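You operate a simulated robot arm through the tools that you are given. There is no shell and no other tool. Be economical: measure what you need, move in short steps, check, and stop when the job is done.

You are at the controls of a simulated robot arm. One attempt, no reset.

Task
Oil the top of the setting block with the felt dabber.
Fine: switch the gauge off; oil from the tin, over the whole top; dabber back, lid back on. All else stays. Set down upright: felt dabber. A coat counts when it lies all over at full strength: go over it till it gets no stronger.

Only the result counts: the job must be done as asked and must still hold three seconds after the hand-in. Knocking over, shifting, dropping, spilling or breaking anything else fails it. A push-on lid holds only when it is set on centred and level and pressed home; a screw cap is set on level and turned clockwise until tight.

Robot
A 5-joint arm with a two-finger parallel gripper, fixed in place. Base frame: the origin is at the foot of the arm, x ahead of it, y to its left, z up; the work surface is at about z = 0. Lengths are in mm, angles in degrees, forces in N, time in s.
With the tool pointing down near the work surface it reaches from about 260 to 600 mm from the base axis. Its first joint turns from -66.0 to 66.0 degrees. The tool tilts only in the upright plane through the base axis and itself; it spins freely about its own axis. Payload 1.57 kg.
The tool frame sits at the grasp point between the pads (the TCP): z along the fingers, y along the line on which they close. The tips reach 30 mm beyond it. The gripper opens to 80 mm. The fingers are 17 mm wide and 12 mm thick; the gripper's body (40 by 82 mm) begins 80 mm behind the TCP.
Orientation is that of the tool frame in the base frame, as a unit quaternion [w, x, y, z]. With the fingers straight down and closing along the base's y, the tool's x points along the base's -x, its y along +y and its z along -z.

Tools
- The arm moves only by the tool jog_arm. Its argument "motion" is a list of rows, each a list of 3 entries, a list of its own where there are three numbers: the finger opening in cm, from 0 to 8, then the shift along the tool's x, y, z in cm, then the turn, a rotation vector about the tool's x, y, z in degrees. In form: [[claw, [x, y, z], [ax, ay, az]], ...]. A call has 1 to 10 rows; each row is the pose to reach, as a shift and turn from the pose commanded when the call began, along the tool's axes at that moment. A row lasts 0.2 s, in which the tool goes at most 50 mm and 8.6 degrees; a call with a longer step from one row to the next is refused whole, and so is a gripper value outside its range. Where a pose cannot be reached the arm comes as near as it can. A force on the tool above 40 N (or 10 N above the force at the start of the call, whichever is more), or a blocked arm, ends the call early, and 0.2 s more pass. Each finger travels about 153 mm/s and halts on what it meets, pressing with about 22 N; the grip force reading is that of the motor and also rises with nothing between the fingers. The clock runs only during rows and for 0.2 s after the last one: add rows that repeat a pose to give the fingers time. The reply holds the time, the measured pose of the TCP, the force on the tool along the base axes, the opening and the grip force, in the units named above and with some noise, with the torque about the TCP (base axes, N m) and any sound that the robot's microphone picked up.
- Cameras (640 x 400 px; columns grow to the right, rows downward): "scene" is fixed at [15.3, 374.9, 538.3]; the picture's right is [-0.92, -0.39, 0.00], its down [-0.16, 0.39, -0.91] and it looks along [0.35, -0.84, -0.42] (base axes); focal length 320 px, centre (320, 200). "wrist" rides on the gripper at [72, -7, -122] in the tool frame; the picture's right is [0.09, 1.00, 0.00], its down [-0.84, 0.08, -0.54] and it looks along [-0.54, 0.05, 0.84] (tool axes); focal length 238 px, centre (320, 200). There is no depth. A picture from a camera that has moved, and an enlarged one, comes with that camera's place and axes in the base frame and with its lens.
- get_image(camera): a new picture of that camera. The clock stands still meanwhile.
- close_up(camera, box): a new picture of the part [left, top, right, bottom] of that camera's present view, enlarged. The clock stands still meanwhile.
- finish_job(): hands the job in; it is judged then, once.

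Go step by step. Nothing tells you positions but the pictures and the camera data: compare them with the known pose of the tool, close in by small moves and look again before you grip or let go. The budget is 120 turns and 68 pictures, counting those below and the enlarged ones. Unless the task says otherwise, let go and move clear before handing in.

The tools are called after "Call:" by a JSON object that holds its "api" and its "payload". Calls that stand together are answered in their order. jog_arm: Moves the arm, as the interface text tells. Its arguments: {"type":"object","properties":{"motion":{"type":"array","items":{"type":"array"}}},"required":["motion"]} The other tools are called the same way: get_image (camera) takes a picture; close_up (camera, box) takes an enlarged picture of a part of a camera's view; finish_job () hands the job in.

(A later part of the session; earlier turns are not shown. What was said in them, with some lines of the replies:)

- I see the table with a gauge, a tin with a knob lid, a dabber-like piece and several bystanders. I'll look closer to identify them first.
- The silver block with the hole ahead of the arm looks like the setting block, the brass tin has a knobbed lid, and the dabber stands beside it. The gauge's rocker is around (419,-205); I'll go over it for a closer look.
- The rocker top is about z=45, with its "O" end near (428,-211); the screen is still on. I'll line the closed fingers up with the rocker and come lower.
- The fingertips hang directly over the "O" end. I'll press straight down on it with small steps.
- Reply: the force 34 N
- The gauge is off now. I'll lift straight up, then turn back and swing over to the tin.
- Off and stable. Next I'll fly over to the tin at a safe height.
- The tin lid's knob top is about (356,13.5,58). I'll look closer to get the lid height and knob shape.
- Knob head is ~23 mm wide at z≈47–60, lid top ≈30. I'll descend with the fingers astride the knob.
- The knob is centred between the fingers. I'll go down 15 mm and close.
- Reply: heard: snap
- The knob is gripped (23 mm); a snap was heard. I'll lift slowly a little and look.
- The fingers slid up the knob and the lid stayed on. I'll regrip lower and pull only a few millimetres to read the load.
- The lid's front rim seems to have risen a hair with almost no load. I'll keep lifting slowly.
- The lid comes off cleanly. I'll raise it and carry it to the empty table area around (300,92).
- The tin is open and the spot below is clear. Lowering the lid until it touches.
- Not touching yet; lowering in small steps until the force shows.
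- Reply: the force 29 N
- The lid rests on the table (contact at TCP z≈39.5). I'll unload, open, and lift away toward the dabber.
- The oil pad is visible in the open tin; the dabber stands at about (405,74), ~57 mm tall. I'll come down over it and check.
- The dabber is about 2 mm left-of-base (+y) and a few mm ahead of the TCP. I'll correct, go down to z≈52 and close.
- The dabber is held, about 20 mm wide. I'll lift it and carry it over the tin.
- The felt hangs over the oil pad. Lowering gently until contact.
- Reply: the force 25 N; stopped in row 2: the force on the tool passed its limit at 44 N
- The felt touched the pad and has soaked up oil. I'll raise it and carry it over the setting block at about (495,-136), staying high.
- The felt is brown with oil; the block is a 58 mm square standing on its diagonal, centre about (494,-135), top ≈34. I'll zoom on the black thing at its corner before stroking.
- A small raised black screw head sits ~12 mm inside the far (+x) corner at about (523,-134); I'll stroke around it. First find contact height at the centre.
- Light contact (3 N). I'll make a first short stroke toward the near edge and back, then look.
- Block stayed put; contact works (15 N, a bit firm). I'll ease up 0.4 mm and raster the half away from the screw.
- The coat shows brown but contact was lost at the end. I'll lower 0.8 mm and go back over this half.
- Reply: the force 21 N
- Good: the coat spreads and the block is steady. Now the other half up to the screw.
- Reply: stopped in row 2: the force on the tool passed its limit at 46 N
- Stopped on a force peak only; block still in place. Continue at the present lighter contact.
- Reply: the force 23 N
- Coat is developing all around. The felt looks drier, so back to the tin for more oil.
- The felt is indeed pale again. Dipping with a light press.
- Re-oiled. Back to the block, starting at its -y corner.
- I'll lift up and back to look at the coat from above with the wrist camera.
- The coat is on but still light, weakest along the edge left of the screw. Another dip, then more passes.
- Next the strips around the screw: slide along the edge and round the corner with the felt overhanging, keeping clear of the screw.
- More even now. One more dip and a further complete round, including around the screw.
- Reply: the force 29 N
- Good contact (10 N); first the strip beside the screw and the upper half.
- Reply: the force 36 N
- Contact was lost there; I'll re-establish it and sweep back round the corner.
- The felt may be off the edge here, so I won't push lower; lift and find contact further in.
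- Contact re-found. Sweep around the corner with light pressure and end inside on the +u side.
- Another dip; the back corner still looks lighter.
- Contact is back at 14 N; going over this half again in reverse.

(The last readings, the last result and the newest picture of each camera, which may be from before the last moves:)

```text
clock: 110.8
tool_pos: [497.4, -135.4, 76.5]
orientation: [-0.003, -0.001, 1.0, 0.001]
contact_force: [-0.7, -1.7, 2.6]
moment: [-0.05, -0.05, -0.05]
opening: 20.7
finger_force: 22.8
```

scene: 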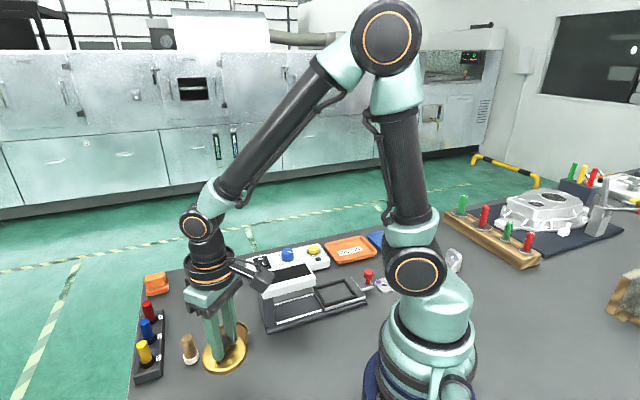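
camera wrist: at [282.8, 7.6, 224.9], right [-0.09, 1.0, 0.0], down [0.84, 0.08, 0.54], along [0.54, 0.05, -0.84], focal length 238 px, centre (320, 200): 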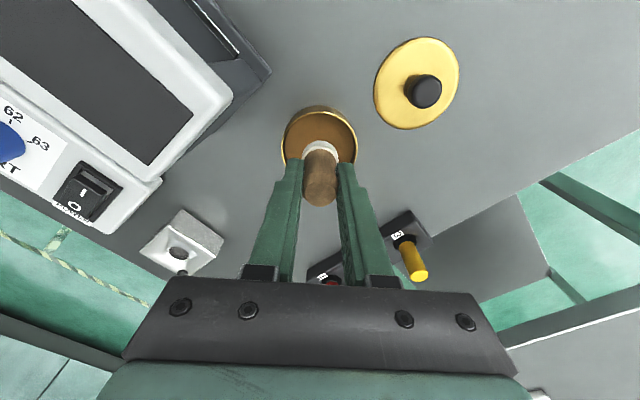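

Now lift and compare the coat from the same viewpoint as before.

Call:
{"api": "jog_arm", "payload": {"motion": [[1, [0, 0, -3.5], [0, 0, 0]], [1, [0, 0, -7.3], [0, 0, 0]], [1, [-2.26, 3.34, -7.3], [0, 0, 0]], [1, [-2.26, 3.34, -7.3], [0, 0, 0]]]}}

Call:
{"api": "close_up", "payload": {"camera": "wrist", "box": [220, 50, 350, 160]}}

Call:
{"api": "close_up", "payload": {"camera": "scene", "box": [190, 220, 264, 296]}}

```text
clock: 111.8
tool_pos: [520.9, -102.5, 152.9]
orientation: [-0.002, 0.0, 1.0, 0.001]
contact_force: [-0.5, 0.6, -0.7]
moment: [0.02, 0.01, 0.0]
opening: 21.0
finger_force: 21.9
```

```text
3.64 times, centred on (285, 105) of wrist
camera zoom: at [449.1, -108.8, 274.3], right [-0.09, 1.0, 0.0], down [0.84, 0.08, 0.54], along [0.53, 0.05, -0.84], focal length 867 px, centre (447, 546)
```

zoom: 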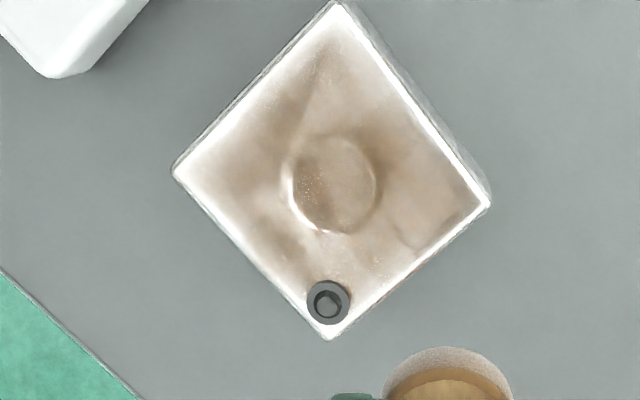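

```text
5.26 times, centred on (227, 258) of scene
camera zoom: at [15.3, 374.9, 538.3], right [-0.92, -0.39, 0.0], down [-0.16, 0.39, -0.91], along [0.35, -0.84, -0.42], focal length 1681 px, centre (810, -105)
```

zoom: 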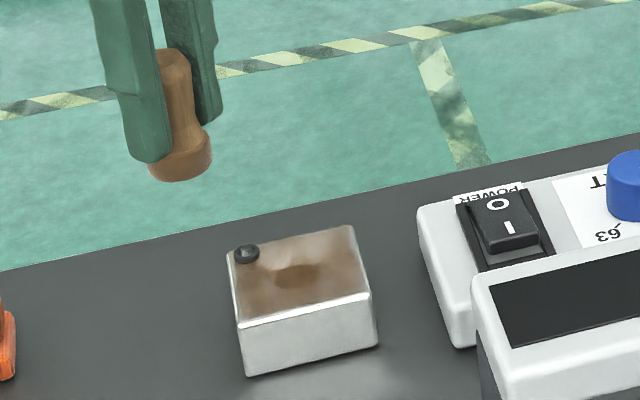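

The view is unchanged from the previous round and the felt keeps its oil, so the visited area is saturated. I'll check the screw corner specifically.

Call:
{"api": "close_up", "payload": {"camera": "wrist", "box": [264, 110, 324, 150]}}

```text
10.00 times, centred on (294, 130) of wrist
camera zoom: at [449.1, -108.8, 274.3], right [-0.09, 1.0, 0.0], down [0.84, 0.08, 0.54], along [0.53, 0.05, -0.84], focal length 2384 px, centre (580, 900)
```

zoom: 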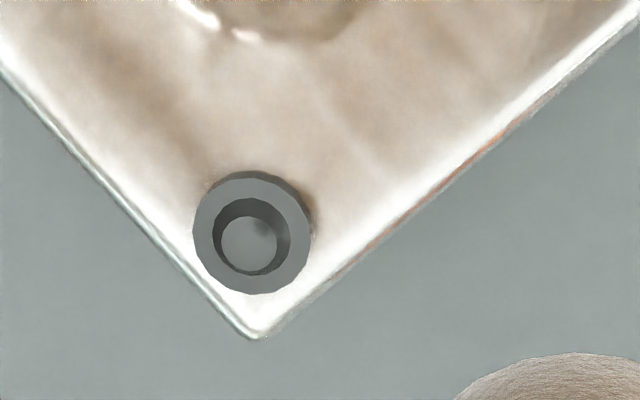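

The strip on the left side of the screw may be thin. The felt is still well oiled, so I'll find contact beside it and sweep that edge and corner again.

Call:
{"api": "jog_arm", "payload": {"motion": [[1, [0.46, -2.56, 0], [0, 0, 0]], [1, [0.92, -5.12, 0], [0, 0, 0]], [1, [0.92, -5.12, 3.5], [0, 0, 0]], [1, [0.92, -5.12, 6.5], [0, 0, 0]], [1, [0.92, -5.12, 7.1], [0, 0, 0]]]}}

Call:
{"api": "jog_arm", "payload": {"motion": [[1, [0, 0, 0.1], [0, 0, 0]], [1, [0, 0, 0.18], [0, 0, 0]]]}}

Call:
{"api": "jog_arm", "payload": {"motion": [[1, [0, 0, 0.06], [0, 0, 0]]]}}

```text
clock: 113.0
tool_pos: [511.6, -153.4, 79.0]
orientation: [-0.003, 0.0, 1.0, 0.001]
contact_force: [0.0, -0.4, 0.1]
moment: [0.0, 0.02, 0.03]
opening: 21.2
finger_force: 22.0
```

```text
clock: 113.6
tool_pos: [511.3, -153.3, 77.3]
orientation: [-0.002, -0.001, 1.0, 0.001]
contact_force: [0.3, -2.0, 1.3]
moment: [0.01, 0.01, 0.01]
opening: 20.9
finger_force: 22.3
```

```text
clock: 114.0
tool_pos: [512.0, -153.3, 78.1]
orientation: [-0.003, -0.002, 1.0, 0.001]
contact_force: [-2.0, -0.4, 6.1]
moment: [0.06, -0.02, -0.01]
opening: 21.0
finger_force: 22.5
```

Call:
{"api": "jog_arm", "payload": {"motion": [[1, [0.99, -0.71, 0.03], [0, 0, 0]], [1, [1.91, -1.48, 0.03], [0, 0, 0]], [1, [0.78, -0.64, 0.03], [0, 0, 0]], [1, [0, 0, 0.03], [0, 0, 0]], [1, [-0.99, -0.23, 0.03], [0, 0, 0]], [1, [-1.89, -0.02, 0.03], [0, 0, 0]], [1, [-2.62, 0.54, 0.03], [0, 0, 0]], [1, [-3.05, 1.36, 0.03], [0, 0, 0]], [1, [-3.11, 2.09, 0.03], [0, 0, 0]]]}}

Call:
{"api": "close_up", "payload": {"camera": "scene", "box": [195, 240, 265, 300]}}

```text
clock: 116.0
tool_pos: [545.0, -130.8, 75.4]
orientation: [-0.002, -0.001, 1.0, 0.001]
contact_force: [1.0, -3.5, 7.5]
moment: [-0.25, 0.02, 0.02]
opening: 20.9
finger_force: 22.0
```

```text
6.67 times, centred on (230, 270) of scene
camera zoom: at [15.2, 374.9, 538.3], right [-0.92, -0.39, 0.0], down [-0.16, 0.39, -0.91], along [0.35, -0.84, -0.42], focal length 2130 px, centre (920, -267)
```

zoom: 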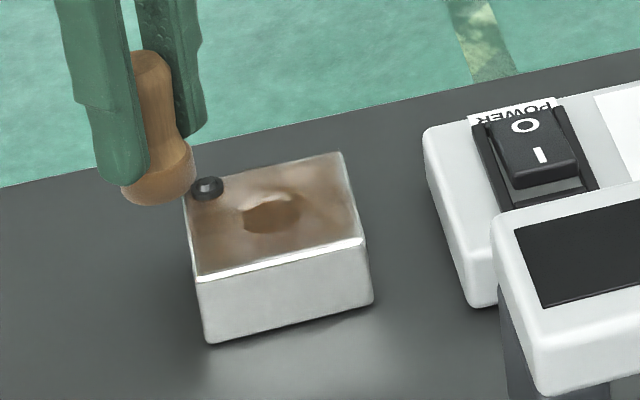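

Call:
{"api": "jog_arm", "payload": {"motion": [[1, [0.28, 0.88, 0.01], [0, 0, 0]], [1, [0.9, 1.56, 0.01], [0, 0, 0]], [1, [1.94, 1.94, 0.01], [0, 0, 0]], [1, [3.02, 1.75, 0.01], [0, 0, 0]], [1, [4.24, 2.29, 0.01], [0, 0, 0]], [1, [5.02, 3.21, 0.01], [0, 0, 0]], [1, [4.24, 2.29, 0.01], [0, 0, 0]], [1, [3.32, 1.65, 0.01], [0, 0, 0]], [1, [4.05, 0.71, 0.01], [0, 0, 0]], [1, [4.31, -0.18, 0.01], [0, 0, 0]]]}}

```text
clock: 118.2
tool_pos: [499.5, -132.5, 75.8]
orientation: [-0.003, -0.001, 1.0, 0.001]
contact_force: [2.8, 2.1, 5.0]
moment: [0.08, -0.14, 0.03]
opening: 21.1
finger_force: 21.7
```

One more dip and full pass to make sure it gets no stronger.

Call:
{"api": "jog_arm", "payload": {"motion": [[1, [0, 0, -3.5], [0, 0, 0]], [1, [0, 0, -7], [0, 0, 0]], [1, [2.87, 2.93, -7], [0, 0, 0]], [1, [5.75, 5.86, -7], [0, 0, 0]], [1, [8.6, 8.8, -7], [0, 0, 0]], [1, [11.5, 11.7, -7], [0, 0, 0]], [1, [14.37, 14.65, -7], [0, 0, 0]], [1, [14.37, 14.65, -3], [0, 0, 0]], [1, [14.37, 14.65, 0], [0, 0, 0]], [1, [14.37, 14.65, 1.1], [0, 0, 0]]]}}

Call:
{"api": "jog_arm", "payload": {"motion": [[1, [0, 0, 0.12], [0, 0, 0]], [1, [0, 0, 0.2], [0, 0, 0]]]}}

Call:
{"api": "jog_arm", "payload": {"motion": [[1, [0, 0, 0.08], [0, 0, 0]]]}}

Call:
{"api": "jog_arm", "payload": {"motion": [[1, [0, 0, 0.08], [0, 0, 0]]]}}

```text
clock: 120.4
tool_pos: [357.2, 13.0, 66.4]
orientation: [-0.002, 0.0, 1.0, 0.001]
contact_force: [-0.3, -0.4, -0.2]
moment: [0.0, 0.02, 0.0]
opening: 20.8
finger_force: 22.0
```

```text
clock: 121.0
tool_pos: [356.4, 13.6, 64.1]
orientation: [-0.003, -0.001, 1.0, 0.0]
contact_force: [0.0, 0.4, -0.8]
moment: [0.01, -0.02, 0.01]
opening: 20.9
finger_force: 22.2
```

```text
clock: 121.4
tool_pos: [356.8, 13.0, 62.6]
orientation: [-0.002, -0.001, 1.0, 0.0]
contact_force: [0.5, -0.4, -0.3]
moment: [0.02, 0.01, 0.0]
opening: 20.9
finger_force: 22.0
```

```text
clock: 121.8
tool_pos: [355.9, 12.6, 63.1]
orientation: [-0.002, 0.0, 1.0, 0.0]
contact_force: [-0.5, -0.5, -0.7]
moment: [0.02, -0.06, 0.0]
opening: 20.7
finger_force: 22.1
```

Call:
{"api": "jog_arm", "payload": {"motion": [[1, [0, 0.05, 0.08], [0, 0, 0]]]}}

Call:
{"api": "jog_arm", "payload": {"motion": [[1, [0, 0, 0.08], [0, 0, 0]]]}}

Call:
{"api": "jog_arm", "payload": {"motion": [[1, [0, 0, 0.06], [0, 0, 0]]]}}

```text
clock: 122.2
tool_pos: [355.8, 14.0, 62.1]
orientation: [-0.003, -0.001, 1.0, 0.0]
contact_force: [1.0, -1.1, 1.1]
moment: [-0.05, -0.03, -0.01]
opening: 20.9
finger_force: 21.5
```

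```text
clock: 122.6
tool_pos: [356.3, 13.6, 60.4]
orientation: [-0.003, -0.001, 1.0, 0.0]
contact_force: [-1.6, 1.2, 3.9]
moment: [0.05, 0.03, 0.02]
opening: 20.9
finger_force: 22.6
```

```text
clock: 123.0
tool_pos: [356.7, 13.8, 62.0]
orientation: [-0.002, -0.001, 1.0, -0.001]
contact_force: [-1.1, 0.0, 10.2]
moment: [-0.01, 0.0, 0.02]
opening: 20.9
finger_force: 22.1
```

Call:
{"api": "jog_arm", "payload": {"motion": [[1, [0, 0, -3.5], [0, 0, 0]], [1, [0, 0, -7.5], [0, 0, 0]], [1, [-2.3, -3.0, -7.5], [0, 0, 0]], [1, [-4.6, -6.0, -7.5], [0, 0, 0]], [1, [-6.9, -9.0, -7.5], [0, 0, 0]], [1, [-9.2, -12.0, -7.5], [0, 0, 0]], [1, [-11.5, -15.0, -7.5], [0, 0, 0]], [1, [-13.7, -18.02, -7.5], [0, 0, 0]], [1, [-13.7, -18.02, -4], [0, 0, 0]], [1, [-13.7, -18.02, -2.0], [0, 0, 0]]]}}

Call:
{"api": "jog_arm", "payload": {"motion": [[1, [0, 0, 0.2], [0, 0, 0]], [1, [0, 0, 0.42], [0, 0, 0]]]}}

Call:
{"api": "jog_arm", "payload": {"motion": [[1, [0, 0, 0.05], [0, 0, 0]]]}}

```text
clock: 125.2
tool_pos: [493.2, -167.1, 80.0]
orientation: [-0.003, -0.001, 1.0, 0.001]
contact_force: [-0.9, 0.2, 0.3]
moment: [-0.04, 0.0, -0.03]
opening: 20.7
finger_force: 22.3
```

```text
clock: 125.8
tool_pos: [493.9, -166.3, 75.8]
orientation: [-0.002, -0.001, 1.0, 0.001]
contact_force: [-2.2, 0.0, 4.2]
moment: [0.03, 0.01, 0.03]
opening: 20.7
finger_force: 21.8
```

```text
clock: 126.2
tool_pos: [492.5, -166.0, 75.4]
orientation: [-0.002, -0.001, 1.0, 0.002]
contact_force: [-1.9, 0.9, 9.9]
moment: [0.02, -0.03, 0.01]
opening: 20.9
finger_force: 21.6
```

Call:
{"api": "jog_arm", "payload": {"motion": [[1, [0.14, -0.28, 0.02], [0, 0, 0]], [1, [-0.78, 0.64, 0.03], [0, 0, 0]], [1, [-1.59, 1.45, 0.03], [0, 0, 0]], [1, [-0.21, 1.2, 0.03], [0, 0, 0]], [1, [0.85, 0.42, 0.03], [0, 0, 0]], [1, [0.28, 1.7, 0.03], [0, 0, 0]], [1, [-0.64, 2.62, 0.03], [0, 0, 0]], [1, [-0.57, 3.25, 0.03], [0, 0, 0]], [1, [0.64, 2.33, 0.04], [0, 0, 0]], [1, [1.63, 1.2, 0.04], [0, 0, 0]]]}}

Call:
{"api": "jog_arm", "payload": {"motion": [[1, [-0.88, 1.38, 0.03], [0, 0, 0]], [1, [-2.01, 2.51, 0.03], [0, 0, 0]], [1, [-3.15, 3.5, 0.03], [0, 0, 0]], [1, [-2.37, 4.28, 0.03], [0, 0, 0]], [1, [-1.31, 3.22, 0.03], [0, 0, 0]], [1, [-0.18, 2.09, 0.04], [0, 0, 0]], [1, [0.95, 0.95, 0.04], [0, 0, 0]], [1, [1.8, 1.8, 0.04], [0, 0, 0]], [1, [0.04, 3.43, 0.05], [0, 0, 0]], [1, [-1.66, 5.13, 0.05], [0, 0, 0]]]}}

```text
clock: 128.4
tool_pos: [477.2, -154.3, 75.9]
orientation: [-0.002, -0.001, 1.0, 0.001]
contact_force: [5.6, 6.6, 16.0]
moment: [0.29, -0.51, 0.1]
opening: 20.9
finger_force: 21.6
```

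```text
clock: 130.6
tool_pos: [493.4, -103.6, 74.8]
orientation: [-0.002, -0.001, 1.0, 0.001]
contact_force: [-9.6, -10.7, 26.7]
moment: [-0.61, 0.18, -0.13]
opening: 21.1
finger_force: 22.0
```

Call:
{"api": "jog_arm", "payload": {"motion": [[1, [-0.85, -0.85, -0.01], [0, 0, 0]], [1, [-2.0, -1.32, -0.01], [0, 0, 0]], [1, [-3.08, -1.13, -0.01], [0, 0, 0]], [1, [-4.12, -1.51, -0.01], [0, 0, 0]], [1, [-4.74, -2.18, -0.01], [0, 0, 0]], [1, [-5.02, -3.07, -0.01], [0, 0, 0]], [1, [-4.96, -3.8, -0.01], [0, 0, 0]], [1, [-4.53, -4.62, -0.01], [0, 0, 0]], [1, [-3.8, -5.18, -0.01], [0, 0, 0]], [1, [-2.71, -5.37, -0.01], [0, 0, 0]]]}}

```text
clock: 130.9
tool_pos: [494.5, -103.8, 75.0]
orientation: [-0.008, -0.002, 1.0, 0.002]
contact_force: [-1.3, -0.5, 5.2]
moment: [-0.02, 0.0, -0.01]
opening: 21.0
finger_force: 21.6
stopped in row 1: the force on the tool passed its limit at 47 N (the readings are from after the stop); the commanded pose is now the measured one
```

Call:
{"api": "jog_arm", "payload": {"motion": [[1, [-0.67, -0.67, 0], [0, 0, 0]], [1, [-1.82, -1.14, 0], [0, 0, 0]], [1, [-2.9, -0.95, 0], [0, 0, 0]], [1, [-3.94, -1.33, 0], [0, 0, 0]], [1, [-4.56, -2.0, 0], [0, 0, 0]], [1, [-4.84, -2.89, 0], [0, 0, 0]], [1, [-4.78, -3.62, 0], [0, 0, 0]], [1, [-4.35, -4.44, 0], [0, 0, 0]], [1, [-3.62, -5.0, 0], [0, 0, 0]], [1, [-2.53, -5.19, 0], [0, 0, 0]]]}}

Call:
{"api": "close_up", "payload": {"camera": "scene", "box": [195, 240, 265, 300]}}

```text
clock: 133.1
tool_pos: [519.5, -157.6, 75.1]
orientation: [-0.005, -0.001, 1.0, 0.002]
contact_force: [6.8, -0.5, 14.3]
moment: [0.07, -0.31, -0.09]
opening: 21.0
finger_force: 22.1
```

```text
6.67 times, centred on (230, 270) of scene
camera zoom: at [15.2, 374.9, 538.3], right [-0.92, -0.39, 0.0], down [-0.16, 0.39, -0.91], along [0.35, -0.84, -0.42], focal length 2130 px, centre (920, -267)
```

zoom: 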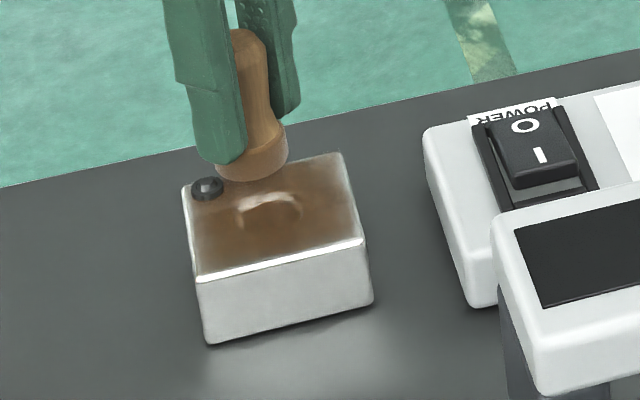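

Call:
{"api": "jog_arm", "payload": {"motion": [[1, [0.81, 0.21, 0], [0, 0, 0]], [1, [1.8, -0.49, 0], [0, 0, 0]], [1, [2.79, -1.34, 0], [0, 0, 0]], [1, [2.43, 0.14, 0], [0, 0, 0]], [1, [2.43, 0.14, -3], [0, 0, 0]], [1, [2.43, 0.14, -6.5], [0, 0, 0]], [1, [1.0, 2.5, -7.3], [0, 0, 0]], [1, [-0.1, 5.6, -7.6], [0, 0, 0]], [1, [-0.1, 5.6, -7.6], [0, 0, 0]]]}}

Call:
{"api": "close_up", "payload": {"camera": "wrist", "box": [220, 50, 350, 160]}}

```text
clock: 135.1
tool_pos: [520.4, -99.7, 150.4]
orientation: [-0.008, -0.002, 1.0, 0.002]
contact_force: [0.2, 0.0, -0.2]
moment: [0.0, 0.04, -0.02]
opening: 20.7
finger_force: 21.9
```

```text
3.64 times, centred on (285, 105) of wrist
camera zoom: at [450.4, -108.3, 274.8], right [-0.1, 1.0, 0.0], down [0.84, 0.08, 0.53], along [0.53, 0.06, -0.85], focal length 867 px, centre (447, 546)
```

zoom: 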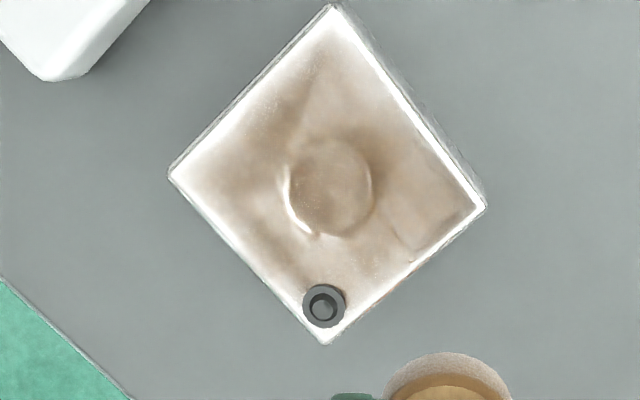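

No change any more: the coat is at full strength. Now carry the dabber back to its spot at (407.5,76), levelling the tool.

Call:
{"api": "jog_arm", "payload": {"motion": [[1, [1.9, 2.9, 0], [0, -0.9, 0]], [1, [3.8, 5.8, 0], [0, -0.9, 0]], [1, [5.65, 8.8, 0], [0, -0.9, 0]], [1, [7.5, 11.7, 0], [0, -0.9, 0]], [1, [9.4, 14.6, 0], [0, -0.9, 0]], [1, [11.3, 17.55, 0], [0, -0.9, 0]], [1, [11.3, 17.55, 4], [0, -0.9, 0]], [1, [11.3, 17.55, 8], [0, -0.9, 0]], [1, [11.3, 17.55, 9], [0, -0.9, 0]]]}}

Call:
{"api": "close_up", "payload": {"camera": "scene", "box": [120, 270, 280, 400]}}

```text
clock: 137.1
tool_pos: [406.4, 75.8, 61.7]
orientation: [0.001, -0.002, 1.0, -0.001]
contact_force: [0.2, -0.7, -0.1]
moment: [-0.06, 0.02, -0.01]
opening: 20.7
finger_force: 21.7
```

```text
3.08 times, centred on (200, 335) of scene
camera zoom: at [15.3, 374.9, 538.3], right [-0.92, -0.39, 0.0], down [-0.16, 0.39, -0.91], along [0.35, -0.84, -0.42], focal length 983 px, centre (689, -215)
```

zoom: 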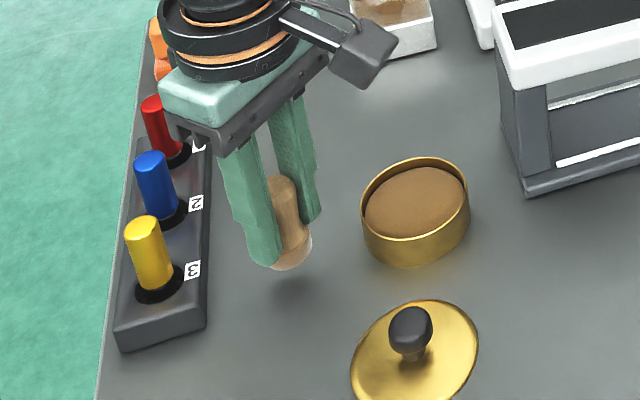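

Lowering the dabber gently to the table.

Call:
{"api": "jog_arm", "payload": {"motion": [[1, [-0.05, 0, 0.7], [0, 0, 0]], [1, [-0.05, 0, 1.3], [0, 0, 0]]]}}

Call:
{"api": "jog_arm", "payload": {"motion": [[1, [0, 0, 0.1], [0, 0, 0]], [1, [0, 0, 0.2], [0, 0, 0]]]}}

Call:
{"api": "jog_arm", "payload": {"motion": [[1, [0, 0, 0.1], [0, 0, 0]]]}}

Call:
{"api": "jog_arm", "payload": {"motion": [[1, [0, 0, 0.1], [0, 0, 0]]]}}

```text
clock: 137.7
tool_pos: [408.5, 76.4, 50.2]
orientation: [0.001, -0.003, 1.0, 0.0]
contact_force: [-0.5, -0.1, -0.7]
moment: [0.02, 0.0, -0.03]
opening: 21.1
finger_force: 21.8
```

```text
clock: 138.3
tool_pos: [406.2, 75.4, 47.2]
orientation: [0.001, -0.003, 1.0, 0.0]
contact_force: [-0.2, 0.9, -0.4]
moment: [0.0, 0.02, -0.01]
opening: 20.7
finger_force: 21.9
```

```text
clock: 138.7
tool_pos: [406.6, 74.8, 47.7]
orientation: [0.001, -0.002, 1.0, 0.0]
contact_force: [-0.4, -0.4, -1.1]
moment: [-0.01, 0.01, -0.02]
opening: 21.0
finger_force: 21.3
```

```text
clock: 139.1
tool_pos: [407.3, 75.1, 46.1]
orientation: [0.001, -0.003, 1.0, -0.001]
contact_force: [-0.3, -0.3, -0.2]
moment: [-0.03, 0.01, -0.01]
opening: 20.8
finger_force: 21.8
```

Call:
{"api": "jog_arm", "payload": {"motion": [[1, [0, 0, 0.1], [0, 0, 0]]]}}

Call:
{"api": "jog_arm", "payload": {"motion": [[1, [0, 0, 0.1], [0, 0, 0]]]}}

Call:
{"api": "jog_arm", "payload": {"motion": [[1, [0, 0, 0.1], [0, 0, 0]]]}}

Call:
{"api": "jog_arm", "payload": {"motion": [[1, [0, 0, 0.08], [0, 0, 0]]]}}

```text
clock: 139.5
tool_pos: [408.0, 75.9, 45.2]
orientation: [0.001, -0.002, 1.0, 0.0]
contact_force: [-0.6, 0.3, 0.3]
moment: [0.0, -0.01, 0.0]
opening: 21.0
finger_force: 22.1
```

```text
clock: 139.9
tool_pos: [406.0, 75.9, 43.6]
orientation: [0.001, -0.003, 1.0, 0.0]
contact_force: [0.0, 0.3, -0.6]
moment: [0.03, 0.04, -0.03]
opening: 20.8
finger_force: 22.3
```

```text
clock: 140.3
tool_pos: [406.4, 76.3, 44.2]
orientation: [0.001, -0.001, 1.0, -0.001]
contact_force: [-3.4, -1.2, 10.4]
moment: [-0.04, 0.12, -0.01]
opening: 20.9
finger_force: 22.3
```

```text
clock: 140.7
tool_pos: [407.9, 76.5, 44.4]
orientation: [0.0, -0.002, 1.0, 0.0]
contact_force: [-6.5, 0.6, 19.8]
moment: [0.03, 0.16, 0.0]
opening: 21.0
finger_force: 21.8
```

It stands on the table. Unload, open evenly, lift straight up, then look.

Call:
{"api": "jog_arm", "payload": {"motion": [[1, [0, 0, -0.12], [0, 0, 0]], [2.5, [0, 0, -0.12], [0, 0, 0]], [4.2, [0, 0, -0.12], [0, 0, 0]], [4.2, [0, 0, -2], [0, 0, 0]], [4.2, [0, 0, -6], [0, 0, 0]], [4.2, [0, 0, -10], [0, 0, 0]], [4.2, [3.0, 0.4, -10], [0, 0, 0]], [4.2, [6.5, 0.9, -10], [0, 0, 0]], [4.2, [10.7, 1.5, -10], [0, 0, 0]], [4.2, [10.7, 1.5, -10], [0, 0, 0]]]}}

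Call:
{"api": "close_up", "payload": {"camera": "scene", "box": [130, 280, 290, 400]}}

Call:
{"api": "close_up", "payload": {"camera": "wrist", "box": [200, 60, 440, 220]}}

```text
clock: 142.9
tool_pos: [300.3, 88.8, 142.3]
orientation: [0.001, -0.003, 1.0, -0.001]
contact_force: [-0.1, 0.4, -0.1]
moment: [-0.01, 0.0, -0.02]
opening: 42.1
finger_force: 0.1
```

```text
3.33 times, centred on (210, 340) of scene
camera zoom: at [15.3, 374.9, 538.3], right [-0.92, -0.39, 0.0], down [-0.16, 0.39, -0.91], along [0.35, -0.84, -0.42], focal length 1065 px, centre (687, -267)
```

zoom: 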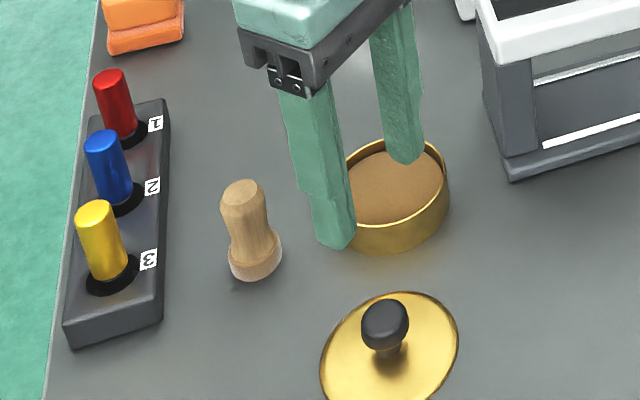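

```text
2.50 times, centred on (320, 140) of wrist
camera zoom: at [229.0, 80.3, 265.4], right [-0.1, 1.0, 0.0], down [0.84, 0.08, 0.54], along [0.54, 0.05, -0.84], focal length 596 px, centre (320, 350)
```

zoom: 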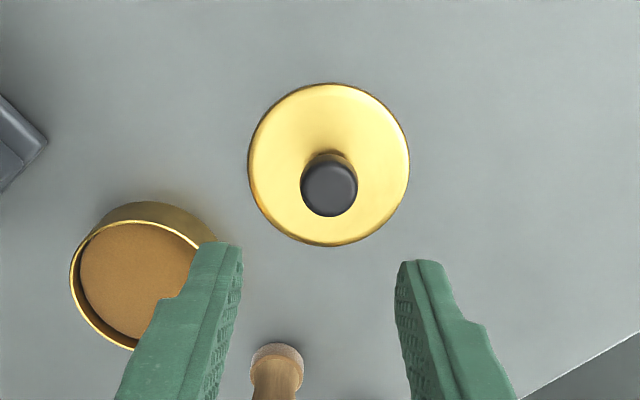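

Dabber stands upright in its place. The knob is ~1.5 mm to +y of the TCP; I'll descend over it and grip.

Call:
{"api": "jog_arm", "payload": {"motion": [[4.2, [0, 0.15, 4], [0, 0, 0]], [4.2, [0, 0.15, 7.5], [0, 0, 0]], [4.2, [0, 0.15, 9.3], [0, 0, 0]], [4.2, [0, 0.15, 10.1], [0, 0, 0]], [3.2, [0, 0.15, 10.1], [0, 0, 0]], [2.6, [0, 0.15, 10.1], [0, 0, 0]], [1.5, [0, 0.15, 10.1], [0, 0, 0]], [1.5, [0, 0.15, 10.1], [0, 0, 0]]]}}

```text
clock: 144.7
tool_pos: [301.5, 89.9, 43.1]
orientation: [0.001, -0.003, 1.0, 0.001]
contact_force: [0.5, 0.1, -0.3]
moment: [0.02, -0.01, -0.02]
opening: 23.1
finger_force: 21.5
```

Knob gripped. Lift and carry the lid to just above the tin.

Call:
{"api": "jog_arm", "payload": {"motion": [[1.5, [0, 0, -2], [0, 0, 0]], [1.5, [0, 0, -5], [0, 0, 0]], [1.5, [0, 0, -6.5], [0, 0, 0]], [1.5, [-1.4, -1.9, -6.5], [0, 0, 0]], [1.5, [-2.8, -3.8, -6.5], [0, 0, 0]], [1.5, [-4.2, -5.7, -6.5], [0, 0, 0]], [1.5, [-5.55, -7.7, -6.5], [0, 0, 0]], [1.5, [-5.55, -7.7, -6.5], [0, 0, 0]]]}}

Call:
{"api": "jog_arm", "payload": {"motion": [[1.5, [0, 0, 2.0], [0, 0, 0]], [1.5, [0, 0, 2.0], [0, 0, 0]]]}}

Call:
{"api": "close_up", "payload": {"camera": "wrist", "box": [220, 60, 420, 200]}}

Call:
{"api": "close_up", "payload": {"camera": "scene", "box": [180, 290, 280, 370]}}

```text
clock: 146.5
tool_pos: [357.4, 14.5, 107.7]
orientation: [0.0, -0.003, 1.0, 0.0]
contact_force: [-0.8, 0.6, -0.6]
moment: [-0.02, -0.01, 0.0]
opening: 23.2
finger_force: 22.0
```

```text
clock: 147.1
tool_pos: [357.3, 15.2, 86.3]
orientation: [0.0, -0.002, 1.0, 0.0]
contact_force: [0.2, -0.4, 0.3]
moment: [0.0, 0.02, 0.01]
opening: 22.9
finger_force: 22.4
```

```text
2.86 times, centred on (320, 130) of wrist
camera zoom: at [285.5, 7.7, 209.0], right [-0.1, 1.0, 0.0], down [0.84, 0.08, 0.54], along [0.54, 0.05, -0.84], focal length 681 px, centre (320, 400)
```

zoom: 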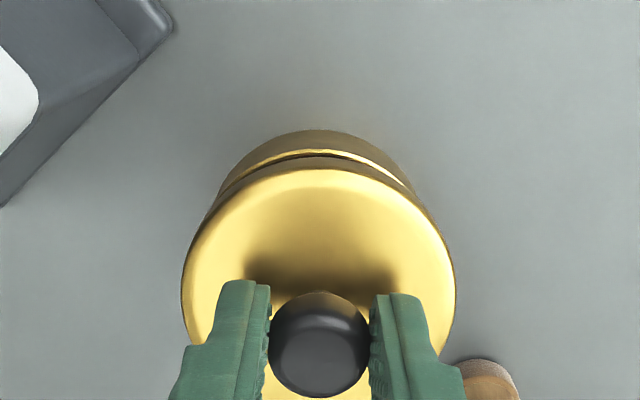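

```text
5.00 times, centred on (230, 330) of scene
camera zoom: at [15.3, 374.9, 538.3], right [-0.92, -0.39, 0.0], down [-0.16, 0.39, -0.91], along [0.35, -0.84, -0.42], focal length 1597 px, centre (770, -450)
```

zoom: 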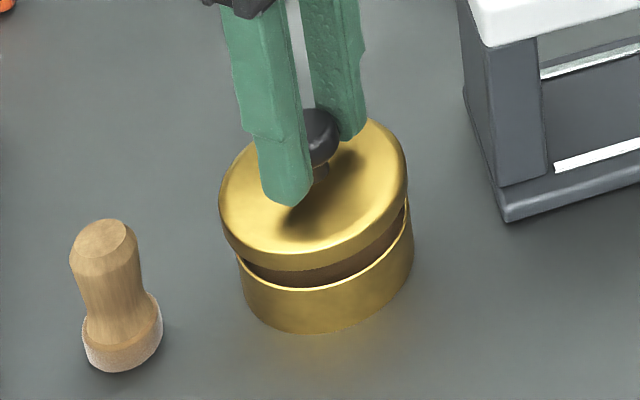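

The lid hangs about 1 mm off in both +x and +y from the tin (readings and pictures agree). I'll shift (-1.1,-1.4) and lower carefully.

Call:
{"api": "jog_arm", "payload": {"motion": [[1.5, [0.11, -0.14, 0], [0, 0, 0]], [1.5, [0.11, -0.14, 0.6], [0, 0, 0]], [1.5, [0.11, -0.14, 1.0], [0, 0, 0]]]}}

Call:
{"api": "jog_arm", "payload": {"motion": [[1.5, [0, 0, 0.0], [0, 0, 0]]]}}

Call:
{"api": "close_up", "payload": {"camera": "scene", "box": [195, 300, 275, 364]}}

```text
clock: 147.9
tool_pos: [355.0, 12.9, 76.1]
orientation: [-0.001, -0.003, 1.0, 0.0]
contact_force: [-0.3, -0.5, -0.8]
moment: [-0.01, -0.01, 0.01]
opening: 23.1
finger_force: 22.2
```

```text
clock: 148.3
tool_pos: [356.1, 14.2, 76.3]
orientation: [-0.001, -0.003, 1.0, 0.0]
contact_force: [0.0, -0.2, -0.4]
moment: [-0.01, 0.0, 0.03]
opening: 23.1
finger_force: 21.9
```

```text
6.25 times, centred on (235, 332) of scene
camera zoom: at [15.3, 374.9, 538.3], right [-0.92, -0.39, 0.0], down [-0.16, 0.39, -0.91], along [0.35, -0.84, -0.42], focal length 1997 px, centre (851, -625)
```

zoom: 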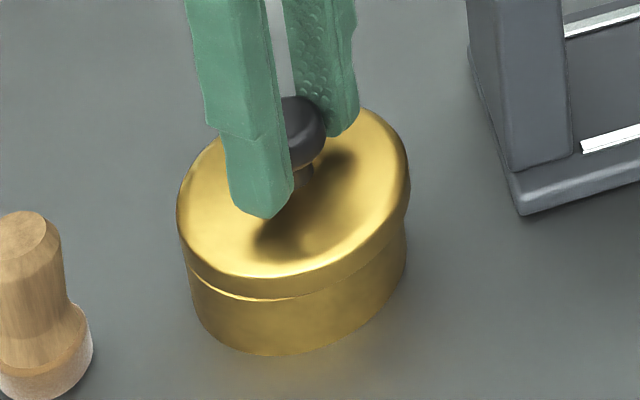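

The lid is now centred above the tin. Lowering with force checks.

Call:
{"api": "jog_arm", "payload": {"motion": [[1.5, [0, 0, 0.15], [0, 0, 0]], [1.5, [0, 0, 0.3], [0, 0, 0]]]}}

Call:
{"api": "jog_arm", "payload": {"motion": [[1.5, [0, 0, 0.12], [0, 0, 0]], [1.5, [0, 0, 0.24], [0, 0, 0]]]}}

Call:
{"api": "jog_arm", "payload": {"motion": [[1.5, [0, 0, 0.1], [0, 0, 0]], [1.5, [0, 0, 0.2], [0, 0, 0]]]}}

```text
clock: 148.9
tool_pos: [354.5, 13.4, 72.8]
orientation: [0.0, -0.003, 1.0, 0.0]
contact_force: [-0.4, 0.3, -1.1]
moment: [-0.01, 0.01, 0.04]
opening: 22.9
finger_force: 22.3
```

```text
clock: 149.5
tool_pos: [354.1, 14.1, 71.3]
orientation: [0.002, -0.003, 1.0, 0.0]
contact_force: [0.6, 0.8, -1.0]
moment: [-0.02, 0.0, 0.04]
opening: 23.2
finger_force: 21.8
```

```text
clock: 150.1
tool_pos: [354.8, 13.2, 67.8]
orientation: [0.001, -0.003, 1.0, -0.001]
contact_force: [0.0, -1.0, -0.4]
moment: [0.02, 0.02, 0.04]
opening: 23.0
finger_force: 21.6
```

Call:
{"api": "jog_arm", "payload": {"motion": [[1.5, [0, 0, 0.1], [0, 0, 0]]]}}

Call:
{"api": "jog_arm", "payload": {"motion": [[1.5, [0, 0, 0.1], [0, 0, 0]]]}}

Call:
{"api": "jog_arm", "payload": {"motion": [[1.5, [0, 0, 0.1], [0, 0, 0]]]}}

```text
clock: 150.5
tool_pos: [354.1, 12.7, 67.5]
orientation: [0.0, -0.003, 1.0, 0.0]
contact_force: [-0.1, -0.4, -0.1]
moment: [0.01, -0.02, -0.04]
opening: 23.2
finger_force: 21.9
```

```text
clock: 150.9
tool_pos: [354.2, 12.7, 67.2]
orientation: [0.0, -0.003, 1.0, 0.001]
contact_force: [-0.7, 0.0, 0.4]
moment: [0.0, 0.03, 0.0]
opening: 23.0
finger_force: 22.0
```

```text
clock: 151.3
tool_pos: [355.5, 12.3, 65.9]
orientation: [0.0, -0.003, 1.0, 0.0]
contact_force: [0.1, 0.5, -0.3]
moment: [-0.02, -0.02, 0.0]
opening: 23.5
finger_force: 22.1
```

Call:
{"api": "jog_arm", "payload": {"motion": [[1.5, [-0.04, 0, 0.1], [0, 0, 0]]]}}

Call:
{"api": "jog_arm", "payload": {"motion": [[1.5, [0, 0, 0.08], [0, 0, 0]]]}}

```text
clock: 151.7
tool_pos: [354.4, 12.2, 65.3]
orientation: [0.001, -0.003, 1.0, 0.0]
contact_force: [-10.0, -1.2, 26.9]
moment: [-0.03, 0.07, 0.02]
opening: 23.2
finger_force: 21.4
```

```text
clock: 152.1
tool_pos: [355.6, 12.3, 63.2]
orientation: [0.001, -0.003, 1.0, 0.0]
contact_force: [-9.0, -3.6, 27.7]
moment: [-0.09, 0.09, -0.02]
opening: 22.8
finger_force: 21.8
```

Call:
{"api": "jog_arm", "payload": {"motion": [[1.5, [0, 0, 0.08], [0, 0, 0]]]}}

Call:
{"api": "close_up", "payload": {"camera": "scene", "box": [195, 300, 275, 364]}}

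```text
clock: 152.5
tool_pos: [356.1, 12.2, 63.8]
orientation: [0.001, -0.002, 1.0, 0.0]
contact_force: [-6.5, -3.7, 28.2]
moment: [-0.12, 0.04, -0.02]
opening: 23.1
finger_force: 22.0
```

```text
6.25 times, centred on (235, 332) of scene
camera zoom: at [15.2, 374.9, 538.3], right [-0.92, -0.39, 0.0], down [-0.16, 0.39, -0.91], along [0.35, -0.84, -0.42], focal length 1997 px, centre (851, -625)
```

zoom: 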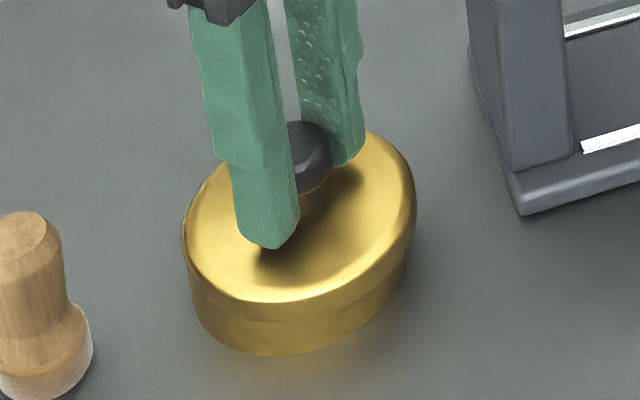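

The lid overhangs the tin by ~2 mm to the picture's right (toward -x), so it isn't seated. I'll lift a little, shift +x, and lower again.

Call:
{"api": "jog_arm", "payload": {"motion": [[1.5, [0, 0, -0.3], [0, 0, 0]], [1.5, [0, 0, -0.7], [0, 0, 0]], [1.5, [-0.17, 0.03, -0.7], [0, 0, 0]], [1.5, [-0.17, 0.03, -0.7], [0, 0, 0]]]}}

Call:
{"api": "jog_arm", "payload": {"motion": [[1.5, [0, 0, 0.12], [0, 0, 0]], [1.5, [0, 0, 0.24], [0, 0, 0]]]}}

Call:
{"api": "jog_arm", "payload": {"motion": [[1.5, [0, 0, 0.1], [0, 0, 0]]]}}

Call:
{"api": "jog_arm", "payload": {"motion": [[1.5, [0, 0, 0.1], [0, 0, 0]]]}}

```text
clock: 153.5
tool_pos: [356.1, 13.1, 69.0]
orientation: [0.0, -0.002, 1.0, -0.001]
contact_force: [-0.7, -0.4, -0.5]
moment: [0.01, -0.02, 0.0]
opening: 23.2
finger_force: 21.5
```

```text
clock: 154.1
tool_pos: [356.7, 14.7, 67.5]
orientation: [0.001, -0.002, 1.0, -0.001]
contact_force: [0.1, -0.1, -0.1]
moment: [0.03, 0.0, 0.02]
opening: 23.3
finger_force: 21.9
```

```text
clock: 154.5
tool_pos: [356.7, 13.6, 67.1]
orientation: [0.0, -0.003, 1.0, -0.001]
contact_force: [-0.2, 0.0, -0.2]
moment: [-0.03, 0.04, 0.0]
opening: 23.1
finger_force: 21.9
```

```text
clock: 154.9
tool_pos: [356.4, 12.7, 64.8]
orientation: [0.0, -0.003, 1.0, 0.0]
contact_force: [0.6, -0.6, -1.2]
moment: [-0.01, 0.0, -0.02]
opening: 23.2
finger_force: 21.6
```

Call:
{"api": "jog_arm", "payload": {"motion": [[1.5, [0, 0, 0.1], [0, 0, 0]]]}}

Call:
{"api": "jog_arm", "payload": {"motion": [[1.5, [0, 0, 0.1], [0, 0, 0]]]}}

Call:
{"api": "jog_arm", "payload": {"motion": [[1.5, [0, 0, 0.08], [0, 0, 0]]]}}

```text
clock: 155.3
tool_pos: [355.6, 13.4, 64.5]
orientation: [0.0, -0.002, 1.0, 0.0]
contact_force: [-0.3, -0.8, 0.1]
moment: [0.02, 0.0, 0.01]
opening: 23.4
finger_force: 22.9
```

```text
clock: 155.7
tool_pos: [356.4, 12.5, 64.2]
orientation: [0.0, -0.003, 1.0, 0.0]
contact_force: [0.1, -0.2, 0.0]
moment: [0.0, 0.01, -0.01]
opening: 23.3
finger_force: 21.6
```

```text
clock: 156.1
tool_pos: [357.3, 14.3, 63.5]
orientation: [0.002, -0.004, 1.0, 0.0]
contact_force: [-1.7, 20.0, 16.0]
moment: [0.37, 0.08, 0.02]
opening: 23.1
finger_force: 22.2
heard: snap
```

A snap: the lid went on, but there is a 20 N side load. I'll ease the hand toward +y to relieve it before opening.

Call:
{"api": "jog_arm", "payload": {"motion": [[1.5, [0, 0.06, 0], [0, 0, 0]]]}}

```text
clock: 156.5
tool_pos: [357.4, 13.8, 63.4]
orientation: [0.002, -0.004, 1.0, 0.0]
contact_force: [-0.7, 19.5, 16.7]
moment: [0.36, -0.04, 0.12]
opening: 23.1
finger_force: 22.0
```

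Call:
{"api": "jog_arm", "payload": {"motion": [[1.5, [0, 0.08, -0.03], [0, 0, 0]]]}}

```text
clock: 156.9
tool_pos: [358.5, 13.9, 63.7]
orientation: [0.002, -0.002, 1.0, 0.0]
contact_force: [3.7, 13.4, 15.1]
moment: [0.27, -0.11, 0.09]
opening: 23.2
finger_force: 21.7
```

Call:
{"api": "jog_arm", "payload": {"motion": [[1.5, [0.04, 0.08, -0.03], [0, 0, 0]]]}}

```text
clock: 157.3
tool_pos: [355.3, 14.6, 63.3]
orientation: [-0.002, -0.003, 1.0, 0.001]
contact_force: [2.8, -2.9, 4.7]
moment: [-0.06, -0.27, -0.09]
opening: 23.2
finger_force: 21.4
heard: snap
```

A second snap, ambiguous. I'll press straight down and watch the force.

Call:
{"api": "jog_arm", "payload": {"motion": [[1.5, [0, 0, 0.08], [0, 0, 0]]]}}

Call:
{"api": "jog_arm", "payload": {"motion": [[1.5, [0, 0, 0.08], [0, 0, 0]]]}}

```text
clock: 157.7
tool_pos: [353.2, 14.5, 62.0]
orientation: [-0.002, -0.001, 1.0, 0.0]
contact_force: [-8.0, -7.0, 20.5]
moment: [-0.11, -0.22, -0.07]
opening: 23.1
finger_force: 21.7
```

```text
clock: 158.1
tool_pos: [355.3, 15.8, 61.8]
orientation: [0.0, -0.002, 1.0, 0.0]
contact_force: [-9.8, -9.6, 26.4]
moment: [-0.19, 0.21, -0.03]
opening: 23.2
finger_force: 22.2
```

I'll test it by easing upward: a seated lid would pull back, a loose one not.

Call:
{"api": "jog_arm", "payload": {"motion": [[1.5, [0, 0, -0.15], [0, 0, 0]], [1.5, [0, 0, -0.2], [0, 0, 0]]]}}

Call:
{"api": "jog_arm", "payload": {"motion": [[1.5, [0, 0, -0.06], [0, 0, 0]]]}}

Call:
{"api": "jog_arm", "payload": {"motion": [[1.5, [0, 0, -0.06], [0, 0, 0]]]}}

```text
clock: 158.7
tool_pos: [356.2, 16.3, 64.4]
orientation: [0.001, -0.003, 1.0, 0.0]
contact_force: [-0.5, 0.2, 0.0]
moment: [0.02, 0.02, -0.01]
opening: 22.9
finger_force: 21.8
```

```text
clock: 159.1
tool_pos: [356.4, 15.0, 65.0]
orientation: [0.0, -0.003, 1.0, 0.0]
contact_force: [0.0, -0.1, -0.9]
moment: [-0.03, 0.0, 0.01]
opening: 23.0
finger_force: 22.4
```

```text
clock: 159.5
tool_pos: [356.8, 14.7, 65.3]
orientation: [0.0, -0.002, 1.0, 0.0]
contact_force: [-0.5, -0.4, -0.7]
moment: [-0.02, -0.03, -0.01]
opening: 23.1
finger_force: 22.1
```

The lid is loose, so the second snap was it popping off from my sideways move. I'll recentre to y≈14.5, set it down lightly and press again without side motion.

Call:
{"api": "jog_arm", "payload": {"motion": [[1.5, [0, 0, -0.3], [0, 0, 0]], [1.5, [0, -0.1, -0.3], [0, 0, 0]], [1.5, [0, -0.1, 0], [0, 0, 0]], [1.5, [0, -0.1, 0.1], [0, 0, 0]]]}}

Call:
{"api": "jog_arm", "payload": {"motion": [[1.5, [0, 0, 0.05], [0, 0, 0]]]}}

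Call:
{"api": "jog_arm", "payload": {"motion": [[1.5, [0, 0, 0.05], [0, 0, 0]]]}}

```text
clock: 160.5
tool_pos: [356.7, 14.2, 64.8]
orientation: [-0.001, -0.003, 1.0, 0.0]
contact_force: [0.7, 0.0, -1.2]
moment: [-0.01, 0.01, -0.01]
opening: 23.2
finger_force: 21.8
```

```text
clock: 160.9
tool_pos: [355.6, 14.1, 62.8]
orientation: [0.0, -0.002, 1.0, 0.0]
contact_force: [0.2, -0.5, -0.8]
moment: [-0.01, 0.02, -0.02]
opening: 23.2
finger_force: 22.0
```

```text
clock: 161.3
tool_pos: [356.6, 14.8, 62.8]
orientation: [-0.001, -0.002, 1.0, 0.0]
contact_force: [0.2, 0.6, 0.2]
moment: [0.02, 0.01, -0.02]
opening: 23.2
finger_force: 22.2
```

Call:
{"api": "jog_arm", "payload": {"motion": [[1.5, [0, 0, 0.05], [0, 0, 0]]]}}

Call:
{"api": "jog_arm", "payload": {"motion": [[1.5, [0, 0, 0.04], [0, 0, 0]]]}}

```text
clock: 161.7
tool_pos: [357.0, 13.6, 62.5]
orientation: [0.0, -0.002, 1.0, 0.0]
contact_force: [0.3, 0.7, 0.4]
moment: [0.02, 0.03, -0.02]
opening: 23.2
finger_force: 22.0
```

```text
clock: 162.1
tool_pos: [358.2, 14.5, 62.5]
orientation: [0.002, -0.003, 1.0, 0.0]
contact_force: [0.9, 1.8, 9.3]
moment: [0.06, 0.01, 0.0]
opening: 23.1
finger_force: 22.4
heard: snap
```

A snap with hardly any side load — seated. I'll press a touch more straight down, unload, then open.

Call:
{"api": "jog_arm", "payload": {"motion": [[1.5, [0, 0, 0.08], [0, 0, 0]]]}}

Call:
{"api": "jog_arm", "payload": {"motion": [[1.5, [0, 0, -0.08], [0, 0, 0]], [2.6, [0, 0, -0.08], [0, 0, 0]], [4.4, [0, 0, -0.08], [0, 0, 0]], [4.4, [0, 0, -0.08], [0, 0, 0]]]}}

```text
clock: 162.5
tool_pos: [357.7, 14.4, 61.8]
orientation: [0.001, -0.005, 1.0, 0.0]
contact_force: [-3.1, 5.3, 29.4]
moment: [0.11, -0.02, 0.03]
opening: 23.2
finger_force: 21.9
```

```text
clock: 163.5
tool_pos: [356.1, 12.8, 63.0]
orientation: [0.0, -0.003, 1.0, -0.001]
contact_force: [-0.3, 0.1, -1.0]
moment: [0.0, 0.03, 0.0]
opening: 44.0
finger_force: 0.1
```

Released without a further snap. Lift clear and take the last picture.

Call:
{"api": "jog_arm", "payload": {"motion": [[4.4, [0, 0, -3], [0, 0, 0]], [4.4, [0, 0, -7], [0, 0, 0]], [4.4, [0, 0, -11], [0, 0, 0]], [4.4, [0, 0, -15], [0, 0, 0]], [4.4, [0, 0, -17], [0, 0, 0]], [4.4, [0, 0, -17], [0, 0, 0]]]}}

Call:
{"api": "close_up", "payload": {"camera": "scene", "box": [130, 230, 330, 375]}}

```text
clock: 164.9
tool_pos: [356.3, 12.5, 231.7]
orientation: [0.0, -0.003, 1.0, 0.0]
contact_force: [-0.7, 0.8, 0.3]
moment: [-0.03, -0.01, 0.01]
opening: 44.0
finger_force: 0.0
```

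```text
2.76 times, centred on (230, 302) of scene
camera zoom: at [15.3, 374.9, 538.3], right [-0.92, -0.39, 0.0], down [-0.16, 0.39, -0.91], along [0.35, -0.84, -0.42], focal length 881 px, centre (568, -83)
```

zoom: 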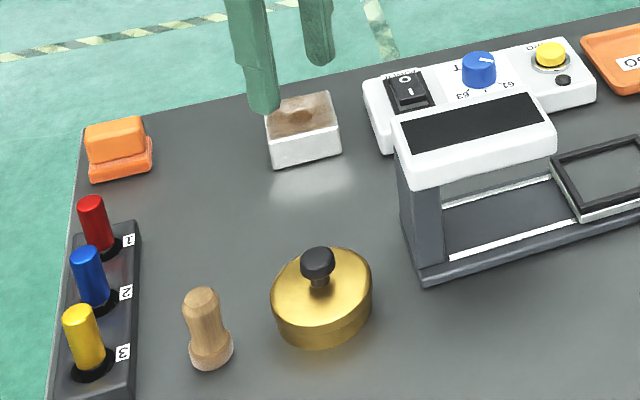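

The lid sits level on the tin, the dabber stands upright in its place, the gauge is off and the block is oiled where it stood. I'm handing in.

Call:
{"api": "finish_job", "payload": {}}

```text
The job is handed in.
```

The job is handed in: the gauge is off, the top of the setting block is oiled, the dabber is back upright in its place, and the lid is snapped on.

I judged the coat by eye, when its colour stopped changing between passes. I couldn't check the narrow strip between the black screw and the block's corner as well as the rest. The lid popped off once while I was seating it, and I put it back on.
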